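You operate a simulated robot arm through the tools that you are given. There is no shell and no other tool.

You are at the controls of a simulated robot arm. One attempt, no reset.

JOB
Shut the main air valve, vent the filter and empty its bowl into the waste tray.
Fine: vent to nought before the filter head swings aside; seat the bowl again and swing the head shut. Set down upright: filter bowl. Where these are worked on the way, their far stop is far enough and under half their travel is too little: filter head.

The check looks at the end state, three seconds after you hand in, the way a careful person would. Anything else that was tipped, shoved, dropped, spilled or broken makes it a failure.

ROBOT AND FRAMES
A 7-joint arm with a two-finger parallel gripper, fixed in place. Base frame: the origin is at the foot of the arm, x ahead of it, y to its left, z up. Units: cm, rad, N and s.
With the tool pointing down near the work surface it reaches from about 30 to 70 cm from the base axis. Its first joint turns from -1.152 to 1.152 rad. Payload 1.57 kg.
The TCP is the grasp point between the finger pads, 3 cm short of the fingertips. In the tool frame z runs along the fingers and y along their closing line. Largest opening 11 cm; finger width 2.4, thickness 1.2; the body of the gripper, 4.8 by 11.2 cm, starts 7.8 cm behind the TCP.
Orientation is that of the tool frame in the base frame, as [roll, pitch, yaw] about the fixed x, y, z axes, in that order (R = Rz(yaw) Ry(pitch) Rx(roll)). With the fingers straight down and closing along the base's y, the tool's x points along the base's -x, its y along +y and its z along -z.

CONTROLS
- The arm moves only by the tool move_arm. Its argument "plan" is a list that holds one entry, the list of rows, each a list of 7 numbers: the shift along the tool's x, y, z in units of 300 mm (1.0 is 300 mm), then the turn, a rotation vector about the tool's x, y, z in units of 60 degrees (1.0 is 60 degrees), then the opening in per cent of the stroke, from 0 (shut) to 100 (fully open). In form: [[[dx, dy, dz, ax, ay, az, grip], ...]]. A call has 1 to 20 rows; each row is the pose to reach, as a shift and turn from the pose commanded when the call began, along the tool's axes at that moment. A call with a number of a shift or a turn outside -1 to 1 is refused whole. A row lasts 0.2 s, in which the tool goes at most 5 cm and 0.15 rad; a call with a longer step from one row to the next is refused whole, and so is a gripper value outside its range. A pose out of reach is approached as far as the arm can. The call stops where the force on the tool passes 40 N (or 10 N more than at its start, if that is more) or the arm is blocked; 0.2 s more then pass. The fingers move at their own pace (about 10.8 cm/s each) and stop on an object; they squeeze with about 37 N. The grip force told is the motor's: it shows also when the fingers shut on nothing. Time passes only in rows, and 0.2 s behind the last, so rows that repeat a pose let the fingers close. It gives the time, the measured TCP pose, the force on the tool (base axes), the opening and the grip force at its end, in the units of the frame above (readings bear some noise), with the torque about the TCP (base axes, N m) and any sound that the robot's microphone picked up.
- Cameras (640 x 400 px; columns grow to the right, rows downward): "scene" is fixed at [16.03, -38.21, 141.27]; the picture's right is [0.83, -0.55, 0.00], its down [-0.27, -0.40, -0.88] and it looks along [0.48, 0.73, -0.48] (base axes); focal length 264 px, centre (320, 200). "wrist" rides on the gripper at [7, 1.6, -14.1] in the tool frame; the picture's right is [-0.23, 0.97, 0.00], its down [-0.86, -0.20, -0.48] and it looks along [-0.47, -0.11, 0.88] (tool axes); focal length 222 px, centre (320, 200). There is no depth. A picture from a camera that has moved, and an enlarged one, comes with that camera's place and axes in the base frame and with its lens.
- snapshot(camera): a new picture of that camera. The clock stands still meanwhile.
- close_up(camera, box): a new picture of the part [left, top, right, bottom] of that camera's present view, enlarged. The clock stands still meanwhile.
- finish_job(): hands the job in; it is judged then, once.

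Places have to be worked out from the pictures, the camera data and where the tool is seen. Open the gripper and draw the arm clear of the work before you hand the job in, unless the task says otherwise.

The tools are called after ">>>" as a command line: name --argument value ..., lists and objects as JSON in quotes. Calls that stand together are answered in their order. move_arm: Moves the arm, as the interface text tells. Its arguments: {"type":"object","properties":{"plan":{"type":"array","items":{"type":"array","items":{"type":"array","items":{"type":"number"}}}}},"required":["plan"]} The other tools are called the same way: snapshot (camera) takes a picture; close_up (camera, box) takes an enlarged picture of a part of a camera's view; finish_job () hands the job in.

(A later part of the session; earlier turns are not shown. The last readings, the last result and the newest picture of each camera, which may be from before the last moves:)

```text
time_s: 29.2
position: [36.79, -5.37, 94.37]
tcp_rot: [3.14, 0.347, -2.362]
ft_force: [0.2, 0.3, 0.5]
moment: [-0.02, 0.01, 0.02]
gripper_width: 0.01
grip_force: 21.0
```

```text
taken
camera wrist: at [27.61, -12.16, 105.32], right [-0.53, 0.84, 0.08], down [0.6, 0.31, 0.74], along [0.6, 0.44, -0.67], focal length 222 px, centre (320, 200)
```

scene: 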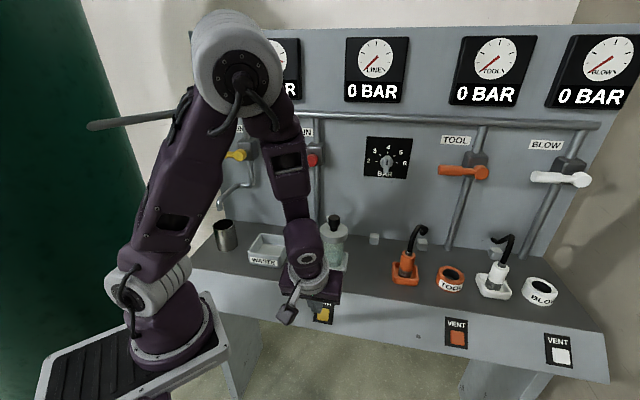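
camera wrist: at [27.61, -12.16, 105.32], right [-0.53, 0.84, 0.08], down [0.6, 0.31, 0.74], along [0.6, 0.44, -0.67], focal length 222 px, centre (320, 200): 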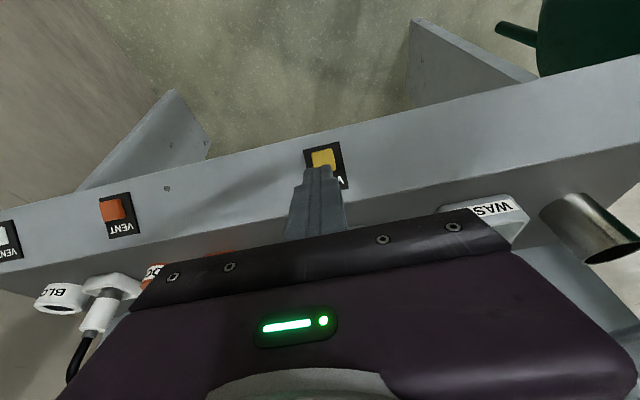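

LINE stays at 0 bar, and MAIN isn't leaking. Next is the filter head: I lift, bring the tool upright, and move above the black knob at about r=29.8, n=44.7, opening the fingers partway.

>>> move_arm --plan '[[[-0.051, 0, -0.141, 0, 0.083, 0, 0], [-0.102, 0, -0.282, 0, 0.166, 0, 0], [-0.153, 0, -0.423, 0, 0.249, 0, 0], [-0.204, 0, -0.564, 0, 0.3316, 0, 0], [-0.345, 0, -0.513, 0, 0.3316, 0, 0], [-0.486, 0, -0.462, 0, 0.3316, 0, 30], [-0.627, 0, -0.411, 0, 0.3316, 0, 60], [-0.768, 0, -0.36, 0, 0.3316, 0, 60], [-0.909, 0, -0.309, 0, 0.3316, 0, 60], [-0.909, 0, -0.309, 0, 0.3316, 0, 60]]]'

>>> snapshot --camera "wrist"

>>> snapshot --camera "scene"

```text
time_s: 31.4
position: [52.96, 10.41, 112.2]
tcp_rot: [3.14, -0.001, -2.362]
ft_force: [0.5, -0.4, 0.1]
moment: [-0.01, 0.02, 0.0]
gripper_width: 6.58
grip_force: 0.0
```

```text
taken
camera wrist: at [46.78, 6.8, 126.51], right [-0.52, 0.85, 0.0], down [0.75, 0.46, 0.48], along [0.41, 0.25, -0.88], focal length 222 px, centre (320, 200)
```

wrist: 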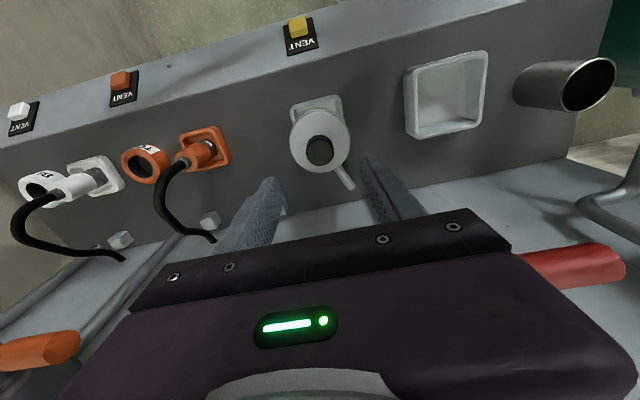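

```text
taken
```

scene: 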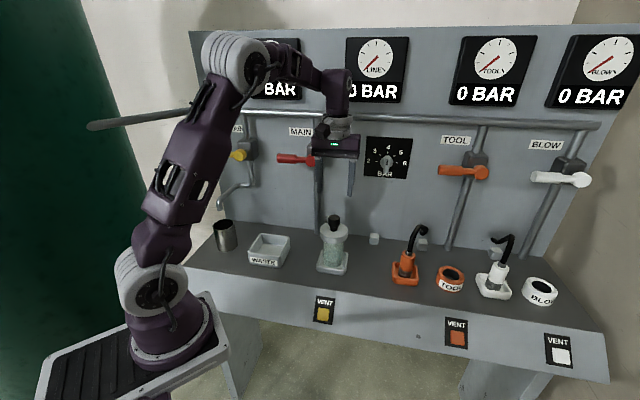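

The tool is now above the knob. I zoom in to refine its position before descending.

>>> close_up --camera "wrist" --box '[270, 80, 398, 200]'

>>> close_up --camera "scene" --box '[290, 195, 386, 275]'

```text
3.33 times, centred on (334, 140) of wrist
camera zoom: at [46.78, 6.8, 126.51], right [-0.52, 0.85, 0.0], down [0.75, 0.46, 0.48], along [0.41, 0.25, -0.88], focal length 740 px, centre (273, 400)
```

zoom: 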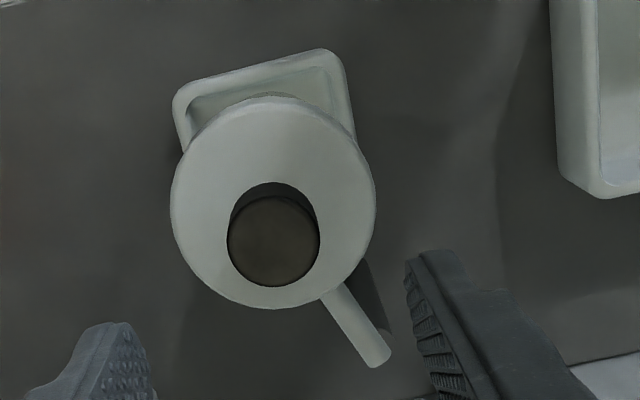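

```text
5.00 times, centred on (338, 235) of scene
camera zoom: at [16.03, -38.2, 141.27], right [0.83, -0.55, 0.0], down [-0.27, -0.4, -0.88], along [0.48, 0.73, -0.48], focal length 1322 px, centre (230, 25)
```

zoom: 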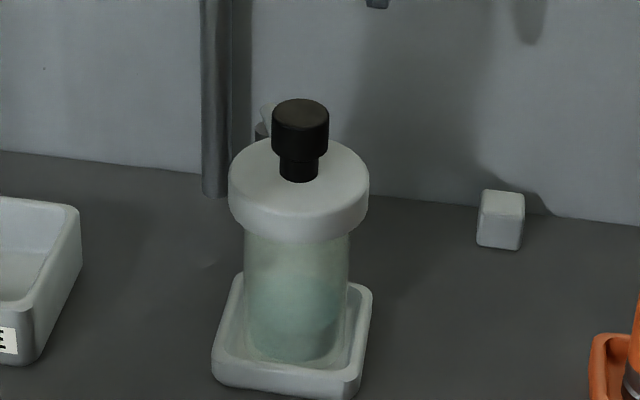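

The knob centre is refined to r=29.8, n=44.7 and the pivot to about r=27.1, n=51.6. I descend so the tips stay just above the disc, then close on the knob.

>>> move_arm --plan '[[[0.003, 0.009, 0.11, 0, 0, 0, 60], [0.003, 0.009, 0.22, 0, 0, 0, 60], [0.003, 0.009, 0.3, 0, 0, 0, 60], [0.003, 0.009, 0.325, 0, 0, 0, 60], [0.003, 0.009, 0.325, 0, 0, 0, 60]]]'

>>> close_up --camera "wrist" --box '[220, 80, 420, 220]'

>>> close_up --camera "scene" --box '[290, 175, 386, 255]'

```text
time_s: 32.6
position: [52.64, 10.61, 102.45]
tcp_rot: [3.14, 0.001, -2.363]
ft_force: [-0.4, 0.1, 0.0]
moment: [0.01, 0.0, -0.01]
gripper_width: 6.6
grip_force: 0.1
```

```text
2.86 times, centred on (320, 150) of wrist
camera zoom: at [46.49, 6.84, 116.74], right [-0.52, 0.85, 0.0], down [0.75, 0.46, 0.48], along [0.41, 0.25, -0.88], focal length 635 px, centre (320, 343)
```

zoom: 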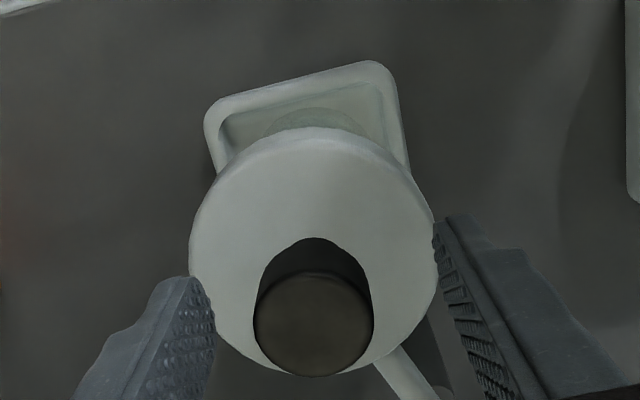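

```text
5.00 times, centred on (338, 215) of scene
camera zoom: at [16.03, -38.21, 141.27], right [0.83, -0.55, 0.0], down [-0.27, -0.4, -0.88], along [0.48, 0.73, -0.48], focal length 1322 px, centre (230, 125)
```

zoom: 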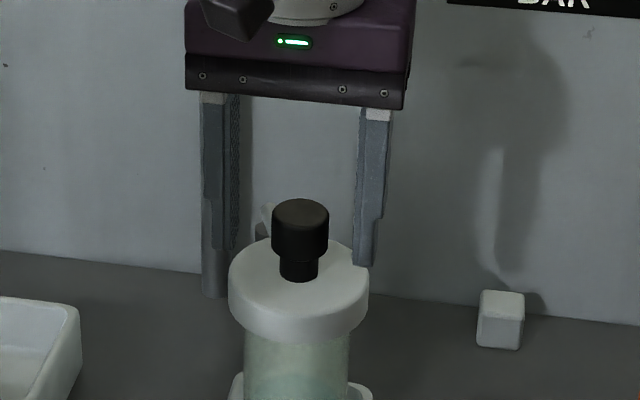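

The fingers straddle the knob with the tips just over the disc. I close on the knob.

>>> move_arm --plan '[[[0, 0, 0, 0, 0, 0, 25], [0, 0, 0, 0, 0, 0, 0], [0, 0, 0, 0, 0, 0, 0], [0, 0, 0, 0, 0, 0, 0]]]'

>>> close_up --camera "wrist" --box '[220, 80, 420, 220]'

```text
time_s: 33.6
position: [52.78, 10.27, 102.58]
tcp_rot: [-3.141, -0.001, -2.364]
ft_force: [19.6, -18.1, -6.8]
moment: [-0.17, -0.64, -0.22]
gripper_width: 3.18
grip_force: 40.2
```

```text
2.86 times, centred on (320, 150) of wrist
camera zoom: at [46.6, 6.7, 116.75], right [-0.52, 0.85, 0.0], down [0.75, 0.46, 0.48], along [0.41, 0.25, -0.88], focal length 635 px, centre (320, 343)
```

zoom: 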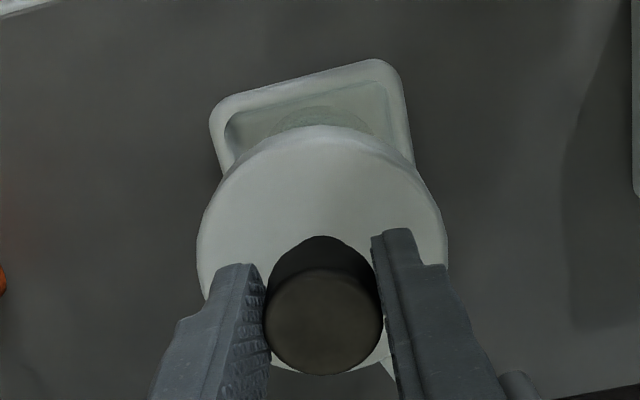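

The grip on the 3.2 cm knob is firm. The arm was pulled to +r with 27 N, and the head resisted going left, so its closed stop is likely on that side. I try a small 10° swing to the right about the pivot.

>>> move_arm --plan '[[[-0.0057, -0.0317, 0, 0, 0, -0.083, 0], [-0.017, -0.0507, 0, 0, 0, -0.1667, 0], [-0.017, -0.0507, 0, 0, 0, -0.1667, 0]]]'

>>> close_up --camera "wrist" --box '[220, 80, 420, 220]'

```text
time_s: 34.4
position: [53.85, 9.91, 102.55]
tcp_rot: [3.137, 0.002, -2.185]
ft_force: [-5.7, 3.9, 6.1]
moment: [-0.18, 0.25, 0.47]
gripper_width: 3.15
grip_force: 40.2
```

```text
2.86 times, centred on (320, 150) of wrist
camera zoom: at [48.59, 5.17, 116.74], right [-0.66, 0.75, 0.0], down [0.66, 0.58, 0.48], along [0.36, 0.32, -0.88], focal length 635 px, centre (320, 343)
```

zoom: 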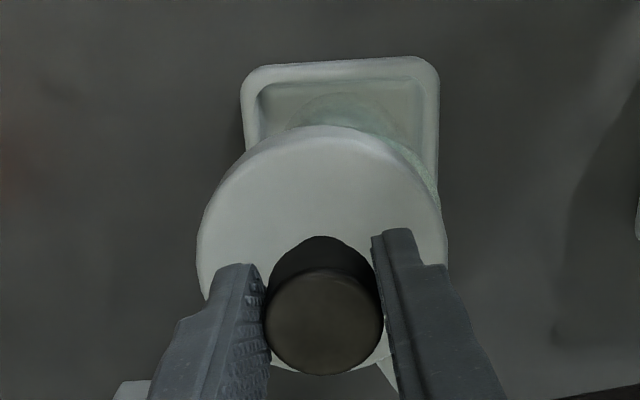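

The head swings right easily, at about 7 N. I carry on along the arc in 5° steps to 40°.

>>> move_arm --plan '[[[-0.0093, -0.0199, 0, 0, 0, -0.0833, 0], [-0.0206, -0.0388, 0, 0, 0, -0.1667, 0], [-0.0333, -0.057, 0, 0, 0, -0.25, 0], [-0.0479, -0.0738, 0, 0, 0, -0.3333, 0], [-0.0634, -0.0894, 0, 0, 0, -0.4167, 0], [-0.0806, -0.1033, 0, 0, 0, -0.5, 0], [-0.0806, -0.1033, 0, 0, 0, -0.5, 0]]]'

>>> snapshot --camera "wrist"

```text
time_s: 36.0
position: [57.88, 9.83, 102.53]
tcp_rot: [-3.142, -0.002, -1.666]
ft_force: [6.0, -14.4, 8.7]
moment: [0.07, -0.13, -0.08]
gripper_width: 3.15
grip_force: 40.1
```

```text
taken
camera wrist: at [55.63, 3.07, 116.75], right [-0.95, 0.32, 0.0], down [0.28, 0.83, 0.48], along [0.15, 0.45, -0.88], focal length 222 px, centre (320, 200)
```

wrist: 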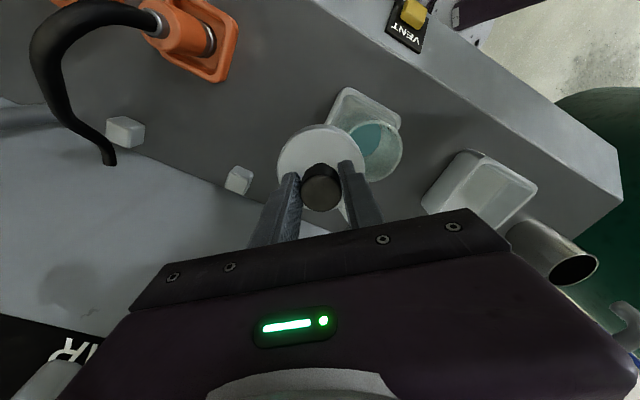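

Refitting the circle gives pivot (27.5, 51.6) and radius 7.5, and the head is now 40° aside. Further out, an upright tool would bring the wrist near the header pipe. I'll let go, lift, lean the tool back, and push the knob the rest of the way with closed fingers.

>>> move_arm --plan '[[[0, 0, 0, 0, 0, 0, 30], [0, 0, 0, 0, 0, 0, 60], [0, 0, 0, 0, 0, 0, 60], [0, 0, -0.1, 0, 0, 0, 60], [0, 0, -0.2, 0, 0, 0, 60], [0, 0, -0.3, 0, 0, 0, 60], [0, 0, -0.3, 0, 0, 0, 60]]]'

>>> snapshot --camera "wrist"

>>> close_up --camera "scene" --box '[290, 195, 418, 275]'

```text
time_s: 37.6
position: [57.99, 10.0, 111.52]
tcp_rot: [3.139, 0.001, -1.662]
ft_force: [-0.4, 0.2, -0.1]
moment: [0.01, 0.0, 0.0]
gripper_width: 6.62
grip_force: 0.0
```

```text
taken
camera wrist: at [55.66, 3.29, 125.79], right [-0.95, 0.32, 0.0], down [0.28, 0.83, 0.48], along [0.15, 0.46, -0.88], focal length 222 px, centre (320, 200)
```

wrist: 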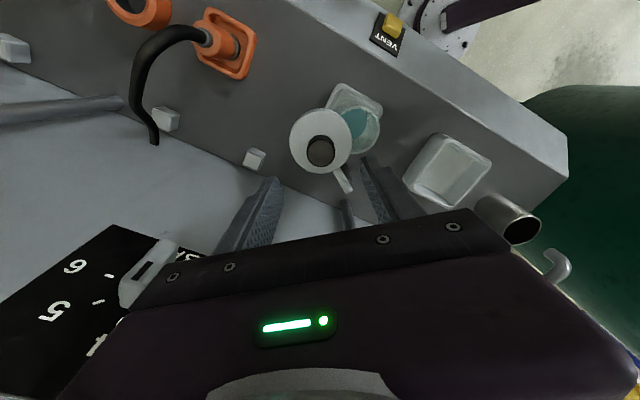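

```text
5.00 times, centred on (354, 235) of scene
camera zoom: at [16.03, -38.21, 141.27], right [0.83, -0.55, 0.0], down [-0.27, -0.4, -0.88], along [0.48, 0.73, -0.48], focal length 1322 px, centre (150, 25)
```

zoom: 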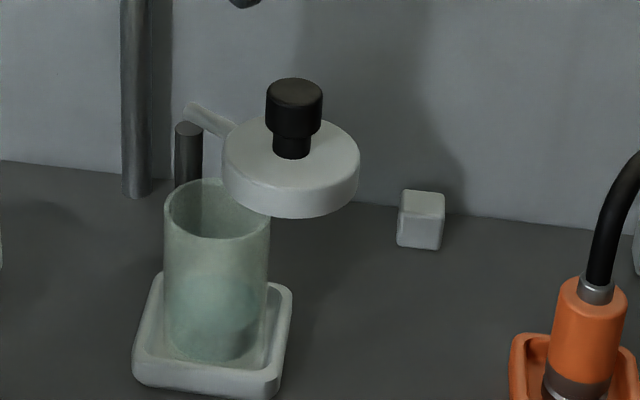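

The head stays where it was left, and the cup shows under half full of liquid. I turn the tool back square to the bench and shut the fingers, still up at z=111.5.

>>> move_arm --plan '[[[0.02, 0, -0.02, 0, 0, 0.133, 0], [0.04, 0, -0.04, 0, 0, 0.267, 0], [0.06, 0, -0.06, 0, 0, 0.4, 0], [0.08, 0, -0.08, 0, 0, 0.533, 0], [0.1, 0, -0.1, 0, 0, 0.667, 0], [0.1, 0, -0.1, 0, 0, 0.667, 0]]]'

```text
time_s: 39.0
position: [57.6, 7.02, 114.58]
tcp_rot: [3.141, 0.0, -2.365]
ft_force: [0.5, -0.4, 0.4]
moment: [-0.02, 0.04, -0.04]
gripper_width: 0.01
grip_force: 21.7
```

Square again at r=35.8, n=45.7. I lean the tool 25°, position it in front of the knob and lower it to knob height.

>>> move_arm --plan '[[[0.036, 0.014, 0, 0, -0.139, 0, 0], [0.071, 0.028, 0, 0, -0.278, 0, 0], [0.107, 0.042, 0, 0, -0.4167, 0, 0], [0.107, 0.042, 0.13, 0, -0.4167, 0, 0], [0.107, 0.042, 0.26, 0, -0.4167, 0, 0], [0.107, 0.042, 0.393, 0, -0.4167, 0, 0], [0.107, 0.042, 0.393, 0, -0.4167, 0, 0]]]'

>>> close_up --camera "scene" --box '[290, 175, 418, 255]'

>>> snapshot --camera "wrist"

```text
time_s: 40.6
position: [54.41, 5.65, 102.9]
tcp_rot: [3.141, 0.436, -2.364]
ft_force: [-0.4, -0.7, -0.3]
moment: [0.02, -0.01, 0.0]
gripper_width: 0.01
grip_force: 21.4
```

```text
5.00 times, centred on (354, 215) of scene
camera zoom: at [16.03, -38.21, 141.27], right [0.83, -0.55, 0.0], down [-0.27, -0.4, -0.88], along [0.48, 0.73, -0.48], focal length 1322 px, centre (150, 125)
```

zoom: 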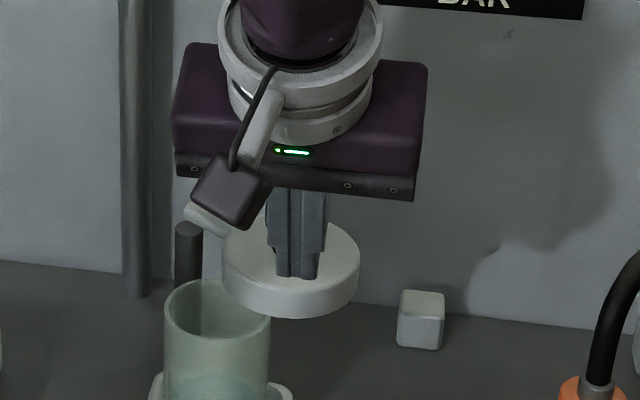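

```text
taken
camera wrist: at [44.49, -1.8, 112.68], right [-0.54, 0.84, 0.1], down [0.55, 0.26, 0.8], along [0.64, 0.48, -0.6], focal length 222 px, centre (320, 200)
```

wrist: 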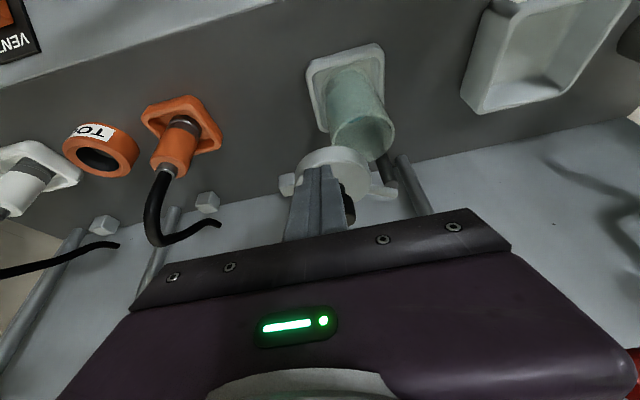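

The closed fingers are right in front of the knob. I push toward the panel in 8 mm steps to bring the head to about 78°.

>>> move_arm --plan '[[[-0.0211, 0, 0.0098, 0, 0, 0, 0], [-0.0423, 0, 0.0197, 0, 0, 0, 0], [-0.0664, 0, 0.031, 0, 0, 0, 0], [-0.0906, 0, 0.0423, 0, 0, 0, 0], [-0.1148, 0, 0.0535, 0, 0, 0, 0], [-0.1389, 0, 0.0648, 0, 0, 0, 0], [-0.1631, 0, 0.0761, 0, 0, 0, 0], [-0.1872, 0, 0.0874, 0, 0, 0, 0], [-0.1872, 0, 0.0874, 0, 0, 0, 0]]]'

>>> close_up --camera "scene" --box '[290, 175, 418, 255]'

>>> snapshot --camera "wrist"

```text
time_s: 42.6
position: [58.88, 10.04, 102.69]
tcp_rot: [3.138, 0.436, -2.362]
ft_force: [0.1, 0.7, -0.6]
moment: [-0.01, -0.01, -0.01]
gripper_width: 0.02
grip_force: 21.3
```

```text
5.00 times, centred on (354, 215) of scene
camera zoom: at [16.03, -38.21, 141.27], right [0.83, -0.55, 0.0], down [-0.27, -0.4, -0.88], along [0.48, 0.73, -0.48], focal length 1322 px, centre (150, 125)
```

zoom: 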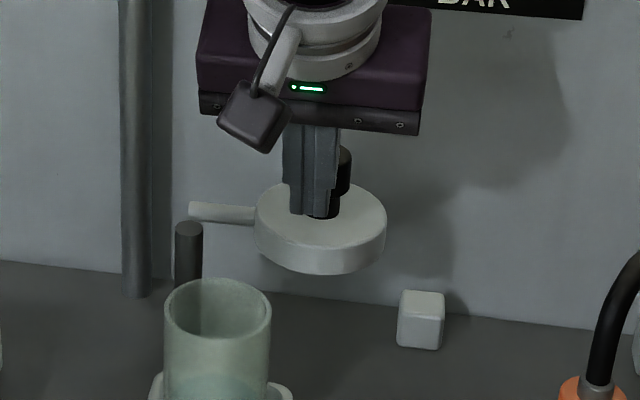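

```text
taken
camera wrist: at [48.96, 2.58, 112.71], right [-0.54, 0.84, 0.1], down [0.55, 0.26, 0.79], along [0.64, 0.48, -0.6], focal length 222 px, centre (320, 200)
```

wrist: 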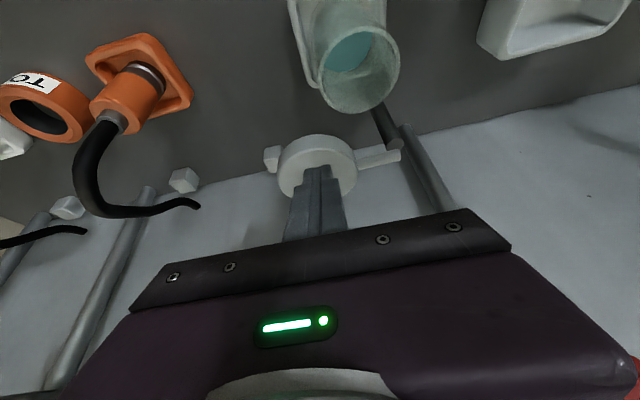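

The head is at about 75° and moves freely. I keep nudging until it meets its far stop.

>>> move_arm --plan '[[[-0.0121, 0, 0.0056, 0, 0, 0, 0], [-0.0242, 0, 0.0113, 0, 0, 0, 0], [-0.0362, 0, 0.0169, 0, 0, 0, 0], [-0.0483, 0, 0.0225, 0, 0, 0, 0], [-0.0604, 0, 0.0282, 0, 0, 0, 0], [-0.0725, 0, 0.0338, 0, 0, 0, 0], [-0.0785, 0, 0.0366, 0, 0, 0, 0]]]'

>>> close_up --camera "scene" --box '[290, 175, 418, 255]'

```text
time_s: 44.2
position: [60.72, 11.95, 102.7]
tcp_rot: [3.141, 0.435, -2.363]
ft_force: [-1.2, -0.5, -0.5]
moment: [-0.03, 0.01, 0.0]
gripper_width: 0.0
grip_force: 21.0
```

```text
5.00 times, centred on (354, 215) of scene
camera zoom: at [16.03, -38.21, 141.27], right [0.83, -0.55, 0.0], down [-0.27, -0.4, -0.88], along [0.48, 0.73, -0.48], focal length 1322 px, centre (150, 125)
```

zoom: 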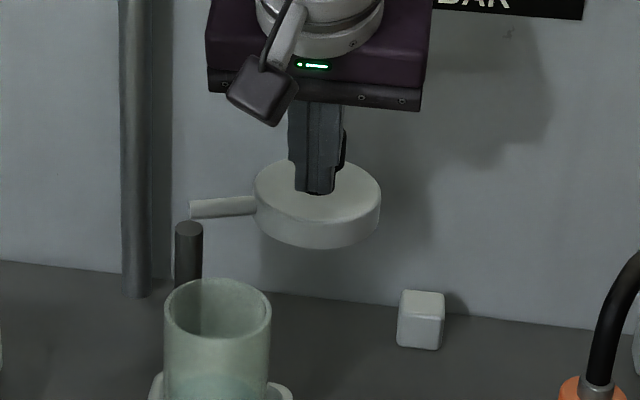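

The head is past 95°, with its disc about to reach the panel, so that's well beyond half travel and clear of the bowl. I back the fingers off and rise.

>>> move_arm --plan '[[[0.06, 0, -0.028, 0, 0, 0, 0], [0.15, 0, -0.07, 0, 0, 0, 0], [0.18, 0, -0.2, 0, 0, 0, 0], [0.18, 0, -0.33, 0, 0, 0, 0], [0.15, 0.1, -0.43, 0, 0, 0, 0], [0.15, 0.1, -0.43, 0, 0, 0, 0]]]'

>>> snapshot --camera "scene"

>>> close_up --camera "scene" --box '[290, 195, 418, 275]'

>>> snapshot --camera "wrist"

```text
time_s: 45.6
position: [51.79, 7.23, 112.45]
tcp_rot: [3.14, 0.436, -2.363]
ft_force: [-0.5, 0.2, 0.4]
moment: [-0.02, 0.0, 0.01]
gripper_width: 0.02
grip_force: 21.1
```

```text
taken
```

scene: 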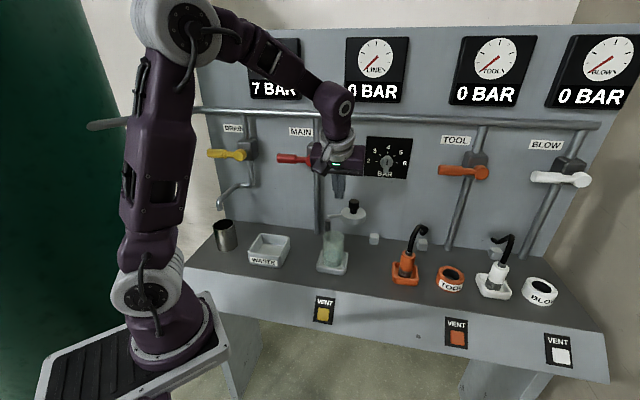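

```text
5.00 times, centred on (354, 235) of scene
camera zoom: at [16.03, -38.21, 141.27], right [0.83, -0.55, 0.0], down [-0.27, -0.4, -0.88], along [0.48, 0.73, -0.48], focal length 1322 px, centre (150, 25)
```

zoom: 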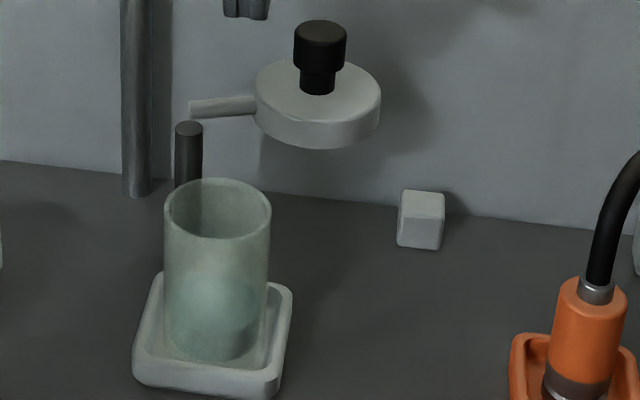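

```text
taken
camera wrist: at [41.87, -0.21, 122.48], right [-0.54, 0.84, 0.1], down [0.55, 0.26, 0.79], along [0.64, 0.48, -0.6], focal length 222 px, centre (320, 200)
```

wrist: 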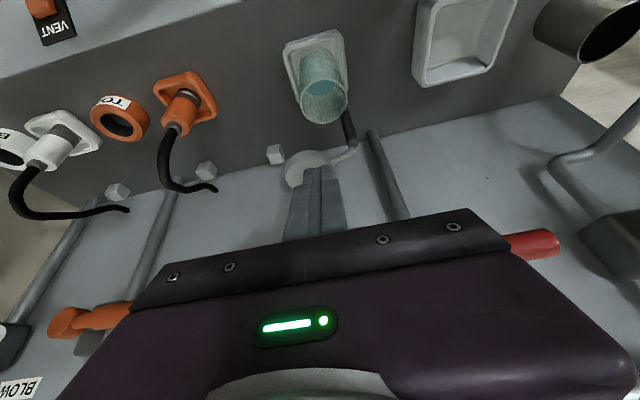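

LINE still reads 0 and the cup stands free with the head aside. Before touching the bowl I'll dry-run the pour above the waste tray, to confirm the arm can roll that far. First I go upright and move left over the tray.

>>> move_arm --plan '[[[-0.018, 0.143, 0.008, 0, 0.083, 0, 0], [-0.036, 0.287, 0.017, 0, 0.167, 0, 0], [-0.054, 0.43, 0.025, 0, 0.25, 0, 0], [-0.072, 0.573, 0.034, 0, 0.333, 0, 0], [-0.0906, 0.717, 0.042, 0, 0.4167, 0, 0], [-0.0906, 0.717, 0.042, 0, 0.4167, 0, 0]]]'

>>> move_arm --plan '[[[0, 0, 0, 0, 0, 0.14, 0], [0, 0, 0, 0, 0, 0.28, 0], [0, 0, 0, 0, 0, 0.42, 0], [0, 0, 0, 0, 0, 0.56, 0], [0, 0, 0, 0, 0, 0.7, 0], [0, 0, 0, 0, 0, 0.84, 0], [0, 0, 0, 0, 0, 0.98, 0], [0, 0, 0, 0, 0, 0.98, 0]]]'

```text
time_s: 47.0
position: [38.79, 24.69, 112.43]
tcp_rot: [3.14, 0.0, -2.362]
ft_force: [-0.2, 0.0, 0.0]
moment: [0.01, 0.0, -0.04]
gripper_width: 0.03
grip_force: 20.9
```

```text
time_s: 48.8
position: [38.96, 24.77, 112.56]
tcp_rot: [3.14, -0.001, 2.891]
ft_force: [-0.1, 0.5, 0.4]
moment: [0.01, -0.01, 0.01]
gripper_width: 0.01
grip_force: 21.8
```

The yaw is following well. I finish the turn so the fingers close along the panel-normal direction, then start the sideways roll.

>>> move_arm --plan '[[[0, 0, 0, 0, 0, 0.13, 0], [0, 0, 0, 0, 0, 0.26, 0], [0, 0, 0, 0, 0, 0.39, 0], [0, 0, 0, 0, 0, 0.511, 0], [0, 0, 0, 0, 0, 0.511, 0]]]'

>>> move_arm --plan '[[[0, 0, 0, 0, 0.14, 0, 0], [0, 0, 0, 0, 0.28, 0, 0], [0, 0, 0, 0, 0.42, 0, 0], [0, 0, 0, 0, 0.56, 0, 0], [0, 0, 0, 0, 0.7, 0, 0], [0, 0, 0, 0, 0.84, 0, 0], [0, 0, 0, 0, 0.98, 0, 0], [0, 0, 0, 0, 0.98, 0, 0]]]'

>>> snapshot --camera "scene"

```text
time_s: 50.0
position: [38.92, 24.64, 112.6]
tcp_rot: [3.141, -0.001, 2.359]
ft_force: [-0.8, 0.2, -0.9]
moment: [-0.01, -0.01, 0.01]
gripper_width: 0.0
grip_force: 20.3
```

```text
time_s: 51.8
position: [38.88, 24.64, 112.68]
tcp_rot: [3.141, -1.03, 2.361]
ft_force: [-0.4, -0.3, 0.3]
moment: [0.02, 0.03, 0.01]
gripper_width: 0.01
grip_force: 21.5
```

```text
taken
```

scene: 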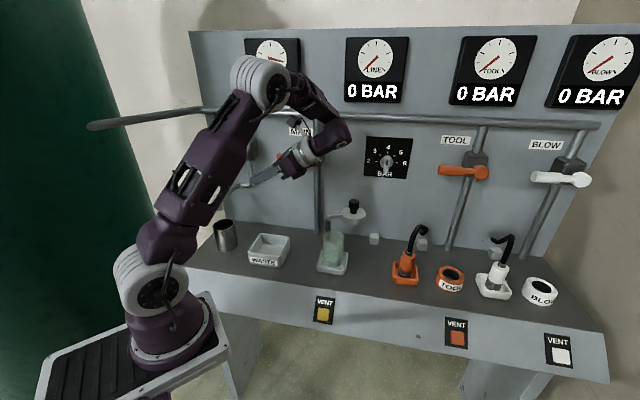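

It reached 59° with no trouble. I continue the dry run toward 115°.

>>> move_arm --plan '[[[0, 0, 0, 0, 0.14, 0, 0], [0, 0, 0, 0, 0.28, 0, 0], [0, 0, 0, 0, 0.42, 0, 0], [0, 0, 0, 0, 0.56, 0, 0], [0, 0, 0, 0, 0.7, 0, 0], [0, 0, 0, 0, 0.84, 0, 0], [0, 0, 0, 0, 0.95, 0, 0], [0, 0, 0, 0, 0.95, 0, 0]]]'

>>> snapshot --camera "scene"

```text
time_s: 53.6
position: [38.85, 24.67, 112.59]
tcp_rot: [0.002, -1.117, -0.784]
ft_force: [0.2, -0.5, 0.6]
moment: [0.02, -0.02, 0.01]
gripper_width: 0.0
grip_force: 21.3
```

```text
taken
```

scene: 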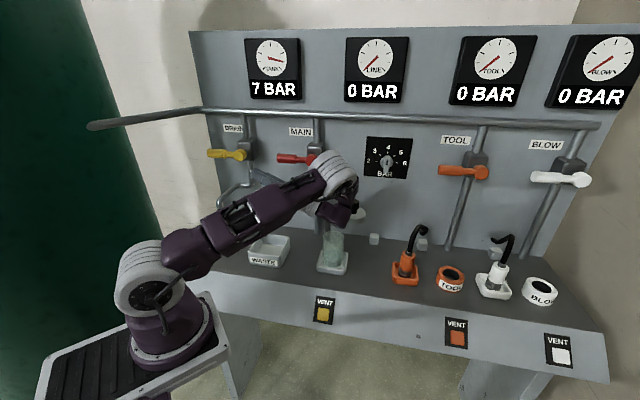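

The arm reached 116° of roll without any contact. Now I check the intended final posture, tool about level, down at pouring height over the tray. I'll roll back to ~88° first, then lower.

>>> move_arm --plan '[[[0, 0, 0, 0, -0.14, 0, 0], [0, 0, 0, 0, -0.28, 0, 0], [0, 0, 0, 0, -0.42, 0, 0], [0, 0, 0, 0, -0.467, 0, 0], [0, 0, 0, 0, -0.467, 0, 0]]]'

>>> snapshot --camera "scene"

>>> snapshot --camera "wrist"

```text
time_s: 54.8
position: [38.88, 24.66, 112.48]
tcp_rot: [-3.141, -1.532, 2.356]
ft_force: [-0.1, -0.2, 0.0]
moment: [0.03, -0.02, -0.03]
gripper_width: 0.01
grip_force: 21.5
```

```text
taken
```

scene: 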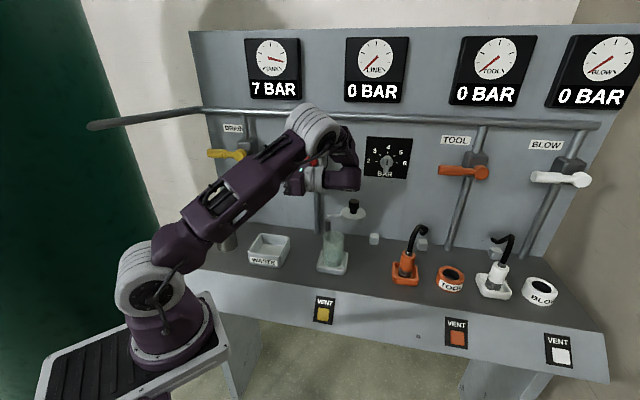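

```text
taken
camera wrist: at [49.8, 16.12, 120.12], right [0.69, 0.68, -0.23], down [0.22, -0.5, -0.84], along [-0.69, 0.53, -0.5], focal length 222 px, centre (320, 200)
```

wrist: 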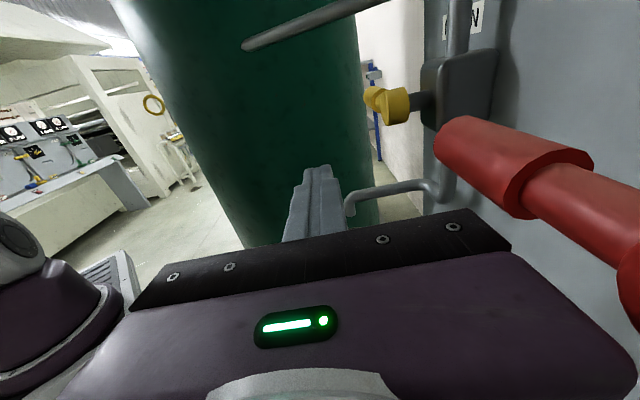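

The level posture is fine. I dry-run the lowering to pour height, T≈(r 7.5, n 44.2, z 99), gently with the empty gripper.

>>> move_arm --plan '[[[-0.11, -0.023, 0.03, 0, 0, 0, 0], [-0.22, -0.023, 0.06, 0, 0, 0, 0], [-0.33, -0.023, 0.085, 0, 0, 0, 0], [-0.4, -0.023, 0.085, 0, 0, 0, 0], [-0.45, -0.023, 0.085, 0, 0, 0, 0], [-0.45, -0.023, 0.085, 0, 0, 0, 0]]]'

>>> snapshot --camera "scene"

>>> snapshot --camera "wrist"

```text
time_s: 56.2
position: [37.03, 25.54, 98.96]
tcp_rot: [3.137, -1.534, 2.364]
ft_force: [-0.3, 0.2, 0.3]
moment: [0.0, 0.02, 0.02]
gripper_width: 0.01
grip_force: 21.5
```

```text
taken
```

scene: 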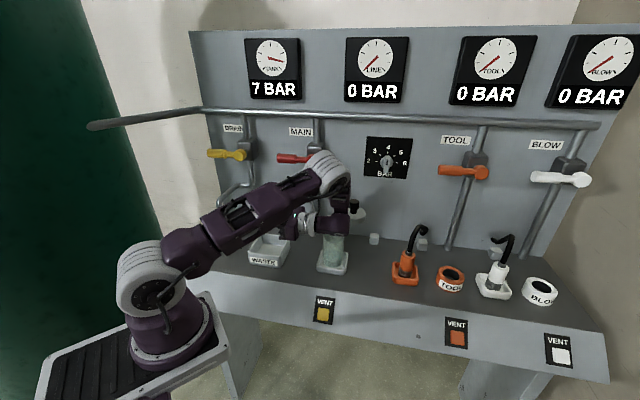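

```text
taken
camera wrist: at [47.87, 17.03, 106.55], right [0.69, 0.69, -0.23], down [0.22, -0.5, -0.84], along [-0.69, 0.53, -0.5], focal length 222 px, centre (320, 200)
```

wrist: 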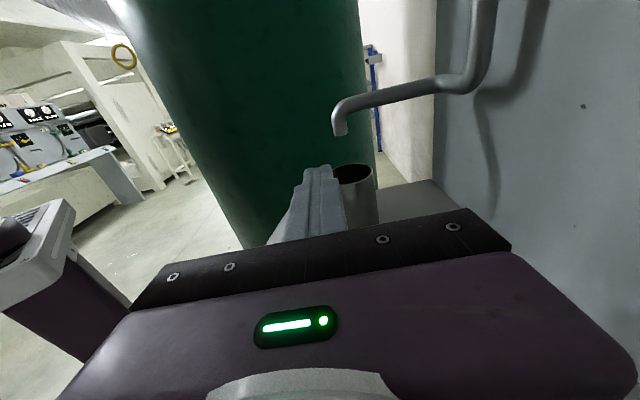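

The pose was reached, but the wrist is close above the bowl's seat, where the bowl still stands during this dry run. I check closely before moving.

>>> close_up --camera "scene" --box '[270, 170, 398, 280]'

```text
3.64 times, centred on (334, 225) of scene
camera zoom: at [16.03, -38.21, 141.27], right [0.83, -0.55, 0.0], down [-0.27, -0.4, -0.88], along [0.48, 0.73, -0.48], focal length 962 px, centre (269, 109)
```

zoom: 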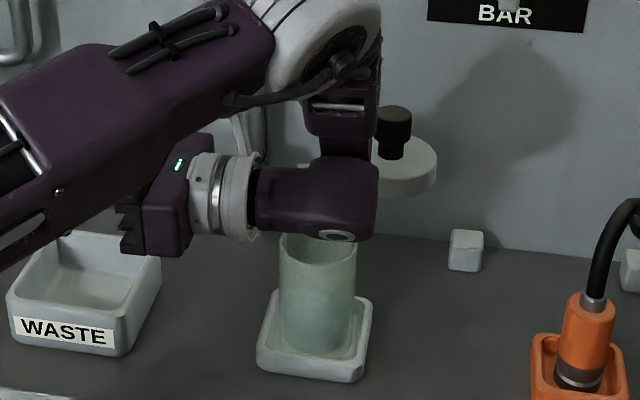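

The wrist link is only just above the bowl rim, with no contact. That gap won't matter once the bowl is in hand. I raise straight up right away.

>>> move_arm --plan '[[[0.08, 0, 0, 0, 0, 0, 0], [0.2, 0, 0, 0, 0, 0, 0], [0.34, 0, 0, 0, 0, 0, 0], [0.45, 0, 0, 0, 0, 0, 0], [0.45, 0, 0, 0, 0, 0, 0]]]'

>>> close_up --camera "scene" --box '[270, 195, 398, 275]'

```text
time_s: 57.4
position: [36.66, 25.87, 112.44]
tcp_rot: [3.14, -1.534, 2.362]
ft_force: [-0.1, -0.6, 0.9]
moment: [0.04, 0.01, -0.02]
gripper_width: 0.0
grip_force: 21.0
```

```text
5.00 times, centred on (334, 235) of scene
camera zoom: at [16.03, -38.21, 141.27], right [0.83, -0.55, 0.0], down [-0.27, -0.4, -0.88], along [0.48, 0.73, -0.48], focal length 1322 px, centre (250, 25)
```

zoom: 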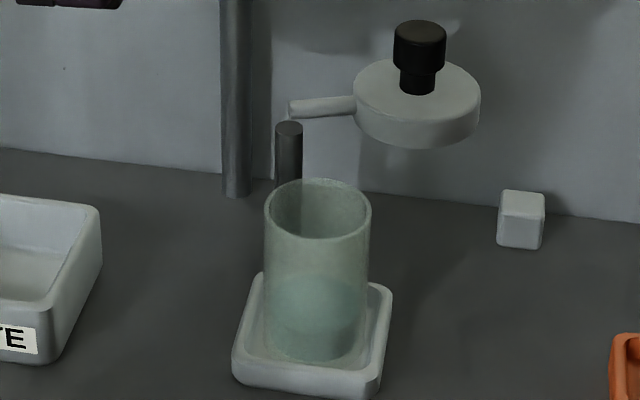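

Bowl and head are undisturbed. Now I turn the tool back toward upright and bring it across toward the bowl, keeping high.

>>> move_arm --plan '[[[0, 0, 0, 0, -0.14, 0, 0], [0, 0, 0, 0, -0.28, 0, 0], [0, 0, 0, 0, -0.42, 0, 0], [0, 0, 0, 0, -0.56, 0, 0], [0, 0, 0, 0, -0.7, 0, 0], [0, 0, 0, 0, -0.84, 0, 0], [0, 0, 0, 0, -0.98, 0, 0], [0, 0, 0, 0, -0.98, 0, 0]]]'

```text
time_s: 59.2
position: [36.52, 26.11, 112.52]
tcp_rot: [-3.141, -0.506, 2.359]
ft_force: [-0.9, -0.3, -0.8]
moment: [0.04, 0.02, 0.02]
gripper_width: 0.01
grip_force: 21.8
```

Now across to above the bowl, going upright with the fingers opening.

>>> move_arm --plan '[[[-0.132, 0, -0.073, 0, -0.097, 0, 0], [-0.265, 0.002, -0.147, 0, -0.193, 0, 20], [-0.397, 0.005, -0.22, 0, -0.29, 0, 40], [-0.53, 0.008, -0.294, 0, -0.387, 0, 60], [-0.662, 0.01, -0.367, 0, -0.483, 0, 75], [-0.662, 0.01, -0.367, 0, -0.483, 0, 75]]]'

>>> snapshot --camera "wrist"

>>> snapshot --camera "scene"

```text
time_s: 60.6
position: [52.97, 10.13, 112.53]
tcp_rot: [3.141, 0.0, 2.358]
ft_force: [0.1, -0.1, 0.2]
moment: [0.01, 0.0, -0.01]
gripper_width: 8.23
grip_force: 0.1
```

```text
taken
camera wrist: at [49.07, 16.22, 126.72], right [0.85, 0.53, 0.0], down [0.47, -0.74, 0.48], along [0.25, -0.41, -0.88], focal length 222 px, centre (320, 200)
```

wrist: 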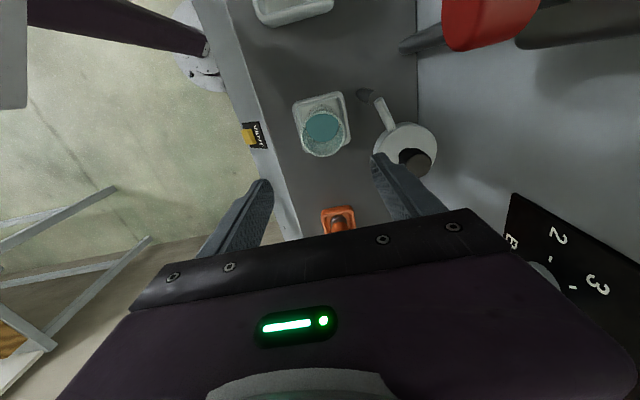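

```text
taken
```

scene: 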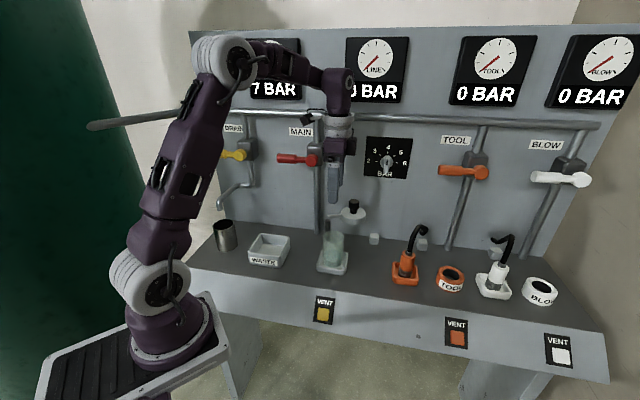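

The bowl is visible between the fingers. I zoom in to measure its centre precisely.

>>> close_up --camera "wrist" --box '[272, 70, 432, 170]'

```text
4.00 times, centred on (352, 120) of wrist
camera zoom: at [49.07, 16.22, 126.72], right [0.85, 0.53, 0.0], down [0.47, -0.74, 0.48], along [0.25, -0.41, -0.88], focal length 888 px, centre (192, 520)
```

zoom: 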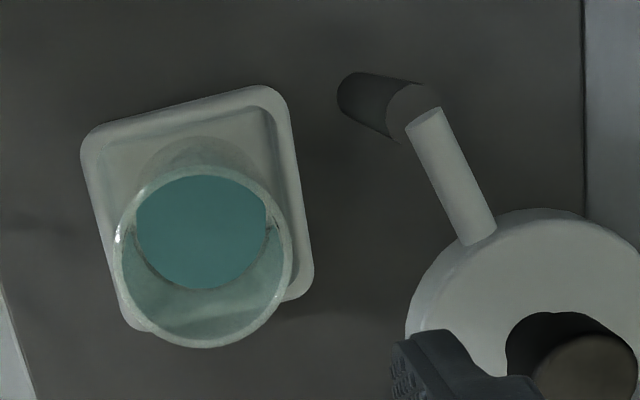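

From this view the bowl centre comes out near (29.8, 44.95). I lower until the fingertips are just above the rim, so I can compare finger and rim directly.

>>> move_arm --plan '[[[0, 0, 0.13, 0, 0, 0, 75], [0, 0, 0.26, 0, 0, 0, 75], [0, 0, 0.39, 0, 0, 0, 75], [0, 0, 0.39, 0, 0, 0, 75]]]'

>>> close_up --camera "wrist" --box '[220, 70, 444, 230]'

>>> close_up --camera "scene" --box '[290, 185, 402, 275]'

```text
time_s: 61.6
position: [52.95, 10.29, 100.67]
tcp_rot: [-3.142, 0.0, 2.36]
ft_force: [-0.7, 0.0, -0.2]
moment: [-0.04, 0.0, 0.03]
gripper_width: 8.24
grip_force: 0.1
```

```text
2.50 times, centred on (332, 150) of wrist
camera zoom: at [49.01, 16.3, 114.9], right [0.85, 0.53, 0.0], down [0.47, -0.74, 0.48], along [0.25, -0.4, -0.88], focal length 555 px, centre (290, 325)
```

zoom: 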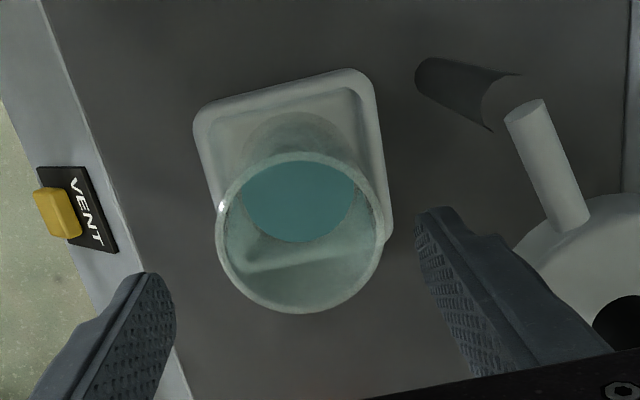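

```text
4.44 times, centred on (346, 230) of scene
camera zoom: at [16.03, -38.21, 141.27], right [0.83, -0.55, 0.0], down [-0.27, -0.4, -0.88], along [0.48, 0.73, -0.48], focal length 1176 px, centre (204, 67)
```

zoom: 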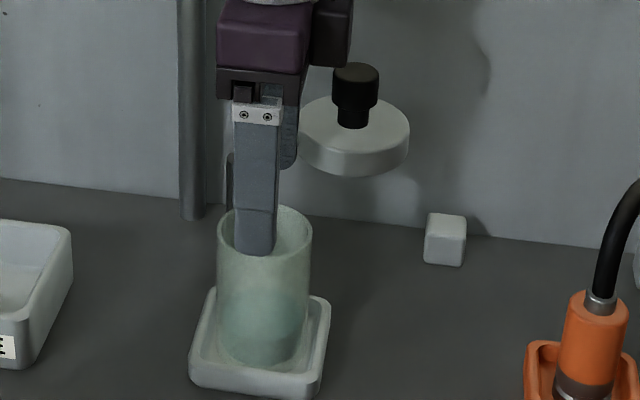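

Fingers and rim agree: the bowl centre is at n≈45.0, r≈29.9, rim z≈96. I nudge to centre, lean the hand 32° left so the later pour needs less roll, and view again before descending.

>>> move_arm --plan '[[[0.002, 0.003, 0, 0, -0.133, 0, 75], [0.004, 0.006, 0, 0, -0.267, 0, 75], [0.006, 0.009, 0, 0, -0.4, 0, 75], [0.0083, 0.0093, 0, 0, -0.533, 0, 75], [0.0083, 0.0093, 0, 0, -0.533, 0, 75]]]'

>>> close_up --camera "wrist" --box '[180, 50, 460, 230]'

>>> close_up --camera "scene" --box '[270, 175, 402, 275]'

```text
time_s: 62.8
position: [52.9, 10.57, 100.73]
tcp_rot: [3.139, 0.556, 2.358]
ft_force: [-0.6, 0.4, 0.4]
moment: [0.02, -0.01, -0.02]
gripper_width: 8.22
grip_force: 0.0
```

```text
2.22 times, centred on (320, 140) of wrist
camera zoom: at [44.49, 21.23, 109.12], right [0.82, 0.55, 0.12], down [0.19, -0.48, 0.86], along [0.53, -0.68, -0.5], focal length 494 px, centre (320, 333)
```

zoom: 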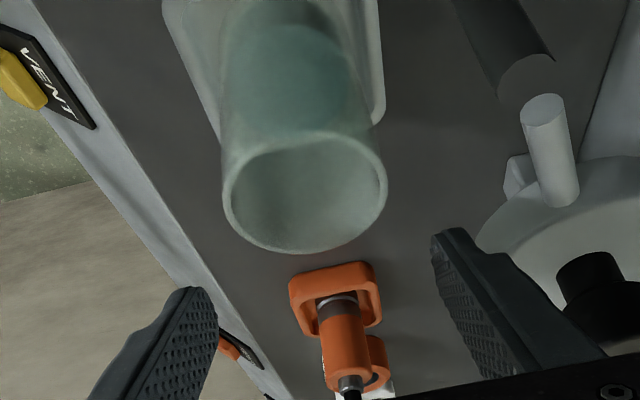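

```text
4.00 times, centred on (336, 225) of scene
camera zoom: at [16.03, -38.2, 141.27], right [0.83, -0.55, 0.0], down [-0.27, -0.4, -0.88], along [0.48, 0.73, -0.48], focal length 1058 px, centre (256, 100)
```

zoom: 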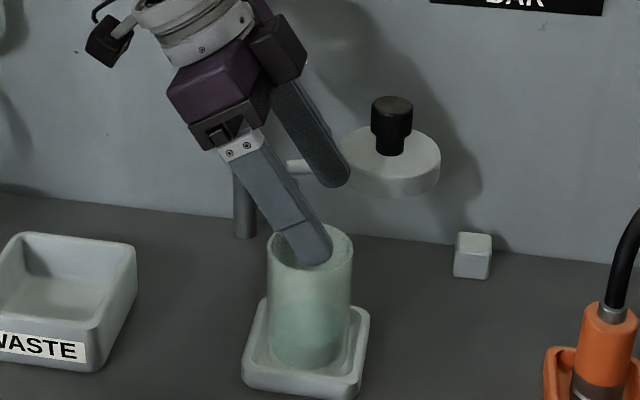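

The leaned hand straddles the bowl, and the rear finger has about 1 cm or more to the head disc. I go straight down to grip height, fingertips about z=90.

>>> move_arm --plan '[[[0.034, 0.005, 0.052, 0, 0, 0, 75], [0.068, 0.005, 0.103, 0, 0, 0, 75], [0.102, 0.005, 0.155, 0, 0, 0, 75], [0.1365, 0.005, 0.2068, 0, 0, 0, 75], [0.1365, 0.005, 0.2068, 0, 0, 0, 75]]]'

>>> close_up --camera "scene" --box '[270, 185, 402, 285]'

>>> snapshot --camera "wrist"

```text
time_s: 64.0
position: [52.9, 10.96, 93.35]
tcp_rot: [-3.141, 0.555, 2.358]
ft_force: [1.1, 1.0, 0.0]
moment: [0.01, -0.01, 0.01]
gripper_width: 8.24
grip_force: 0.0
```

```text
4.00 times, centred on (336, 235) of scene
camera zoom: at [16.03, -38.21, 141.27], right [0.83, -0.55, 0.0], down [-0.27, -0.4, -0.88], along [0.48, 0.73, -0.48], focal length 1058 px, centre (256, 60)
```

zoom: 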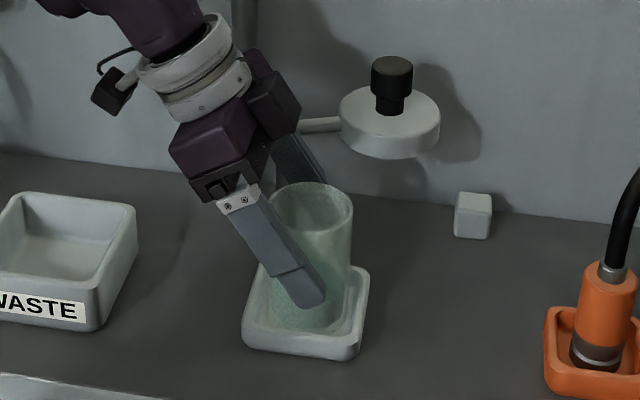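

```text
taken
camera wrist: at [44.46, 21.54, 101.74], right [0.82, 0.55, 0.12], down [0.19, -0.48, 0.86], along [0.53, -0.68, -0.5], focal length 222 px, centre (320, 200)
```

wrist: 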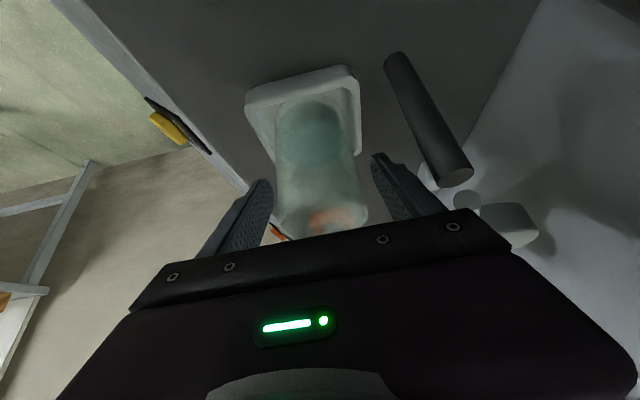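

The bowl sits centred between the fingers, with T at r=29.66, n=45.16, z=93.35. I close on it.

>>> move_arm --plan '[[[0, 0, 0, 0, 0, 0, 60], [0, 0, 0, 0, 0, 0, 50], [0, 0, 0, 0, 0, 0, 40], [0, 0, 0, 0, 0, 0, 20], [0, 0, 0, 0, 0, 0, 20]]]'

>>> close_up --camera "scene" --box '[270, 185, 402, 285]'

>>> close_up --camera "wrist" --box '[220, 50, 444, 230]'

```text
time_s: 65.2
position: [52.87, 10.91, 93.39]
tcp_rot: [3.14, 0.557, 2.36]
ft_force: [0.2, -0.3, 0.7]
moment: [0.0, 0.01, 0.05]
gripper_width: 5.86
grip_force: 37.2
```

```text
4.00 times, centred on (336, 235) of scene
camera zoom: at [16.03, -38.21, 141.27], right [0.83, -0.55, 0.0], down [-0.27, -0.4, -0.88], along [0.48, 0.73, -0.48], focal length 1058 px, centre (256, 60)
```

zoom: 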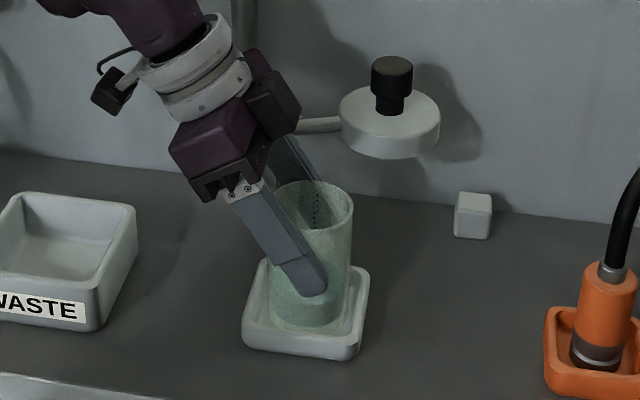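

```text
2.22 times, centred on (332, 140) of wrist
camera zoom: at [44.45, 21.55, 101.76], right [0.82, 0.55, 0.12], down [0.2, -0.48, 0.86], along [0.53, -0.68, -0.5], focal length 494 px, centre (293, 333)
```

zoom: 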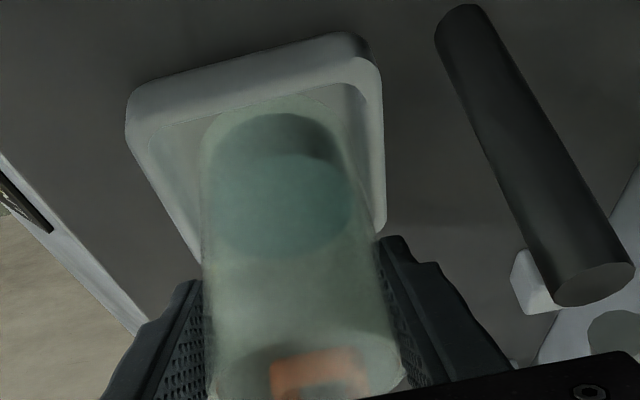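

Gripped at 5.86 cm with almost no side force. I lift slowly straight up.

>>> move_arm --plan '[[[-0.009, 0, -0.014, 0, 0, 0, 20], [-0.026, 0, -0.042, 0, 0, 0, 20], [-0.053, 0, -0.085, 0, 0, 0, 20], [-0.088, 0, -0.142, 0, 0, 0, 20], [-0.123, 0, -0.198, 0, 0, 0, 20], [-0.149, 0, -0.239, 0, 0, 0, 20], [-0.158, 0, -0.254, 0, 0, 0, 20], [-0.158, 0, -0.254, 0, 0, 0, 20]]]'

>>> close_up --camera "scene" --box '[250, 165, 402, 285]'

```text
time_s: 67.0
position: [52.85, 10.8, 102.27]
tcp_rot: [-3.139, 0.557, 2.359]
ft_force: [-0.5, -0.5, -1.5]
moment: [0.02, -0.01, 0.0]
gripper_width: 5.82
grip_force: 37.0
```

```text
3.33 times, centred on (326, 225) of scene
camera zoom: at [16.03, -38.21, 141.27], right [0.83, -0.55, 0.0], down [-0.27, -0.4, -0.88], along [0.48, 0.73, -0.48], focal length 882 px, centre (300, 117)
```

zoom: 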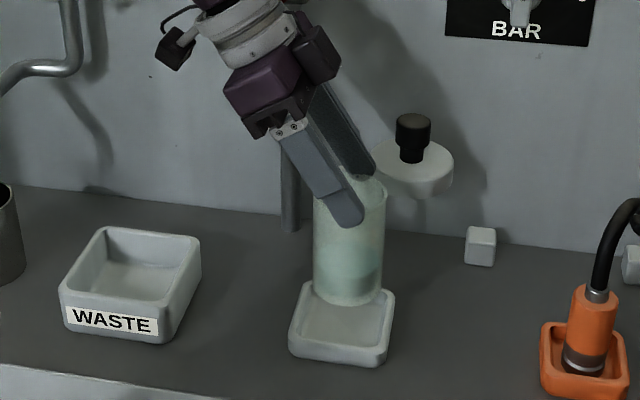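

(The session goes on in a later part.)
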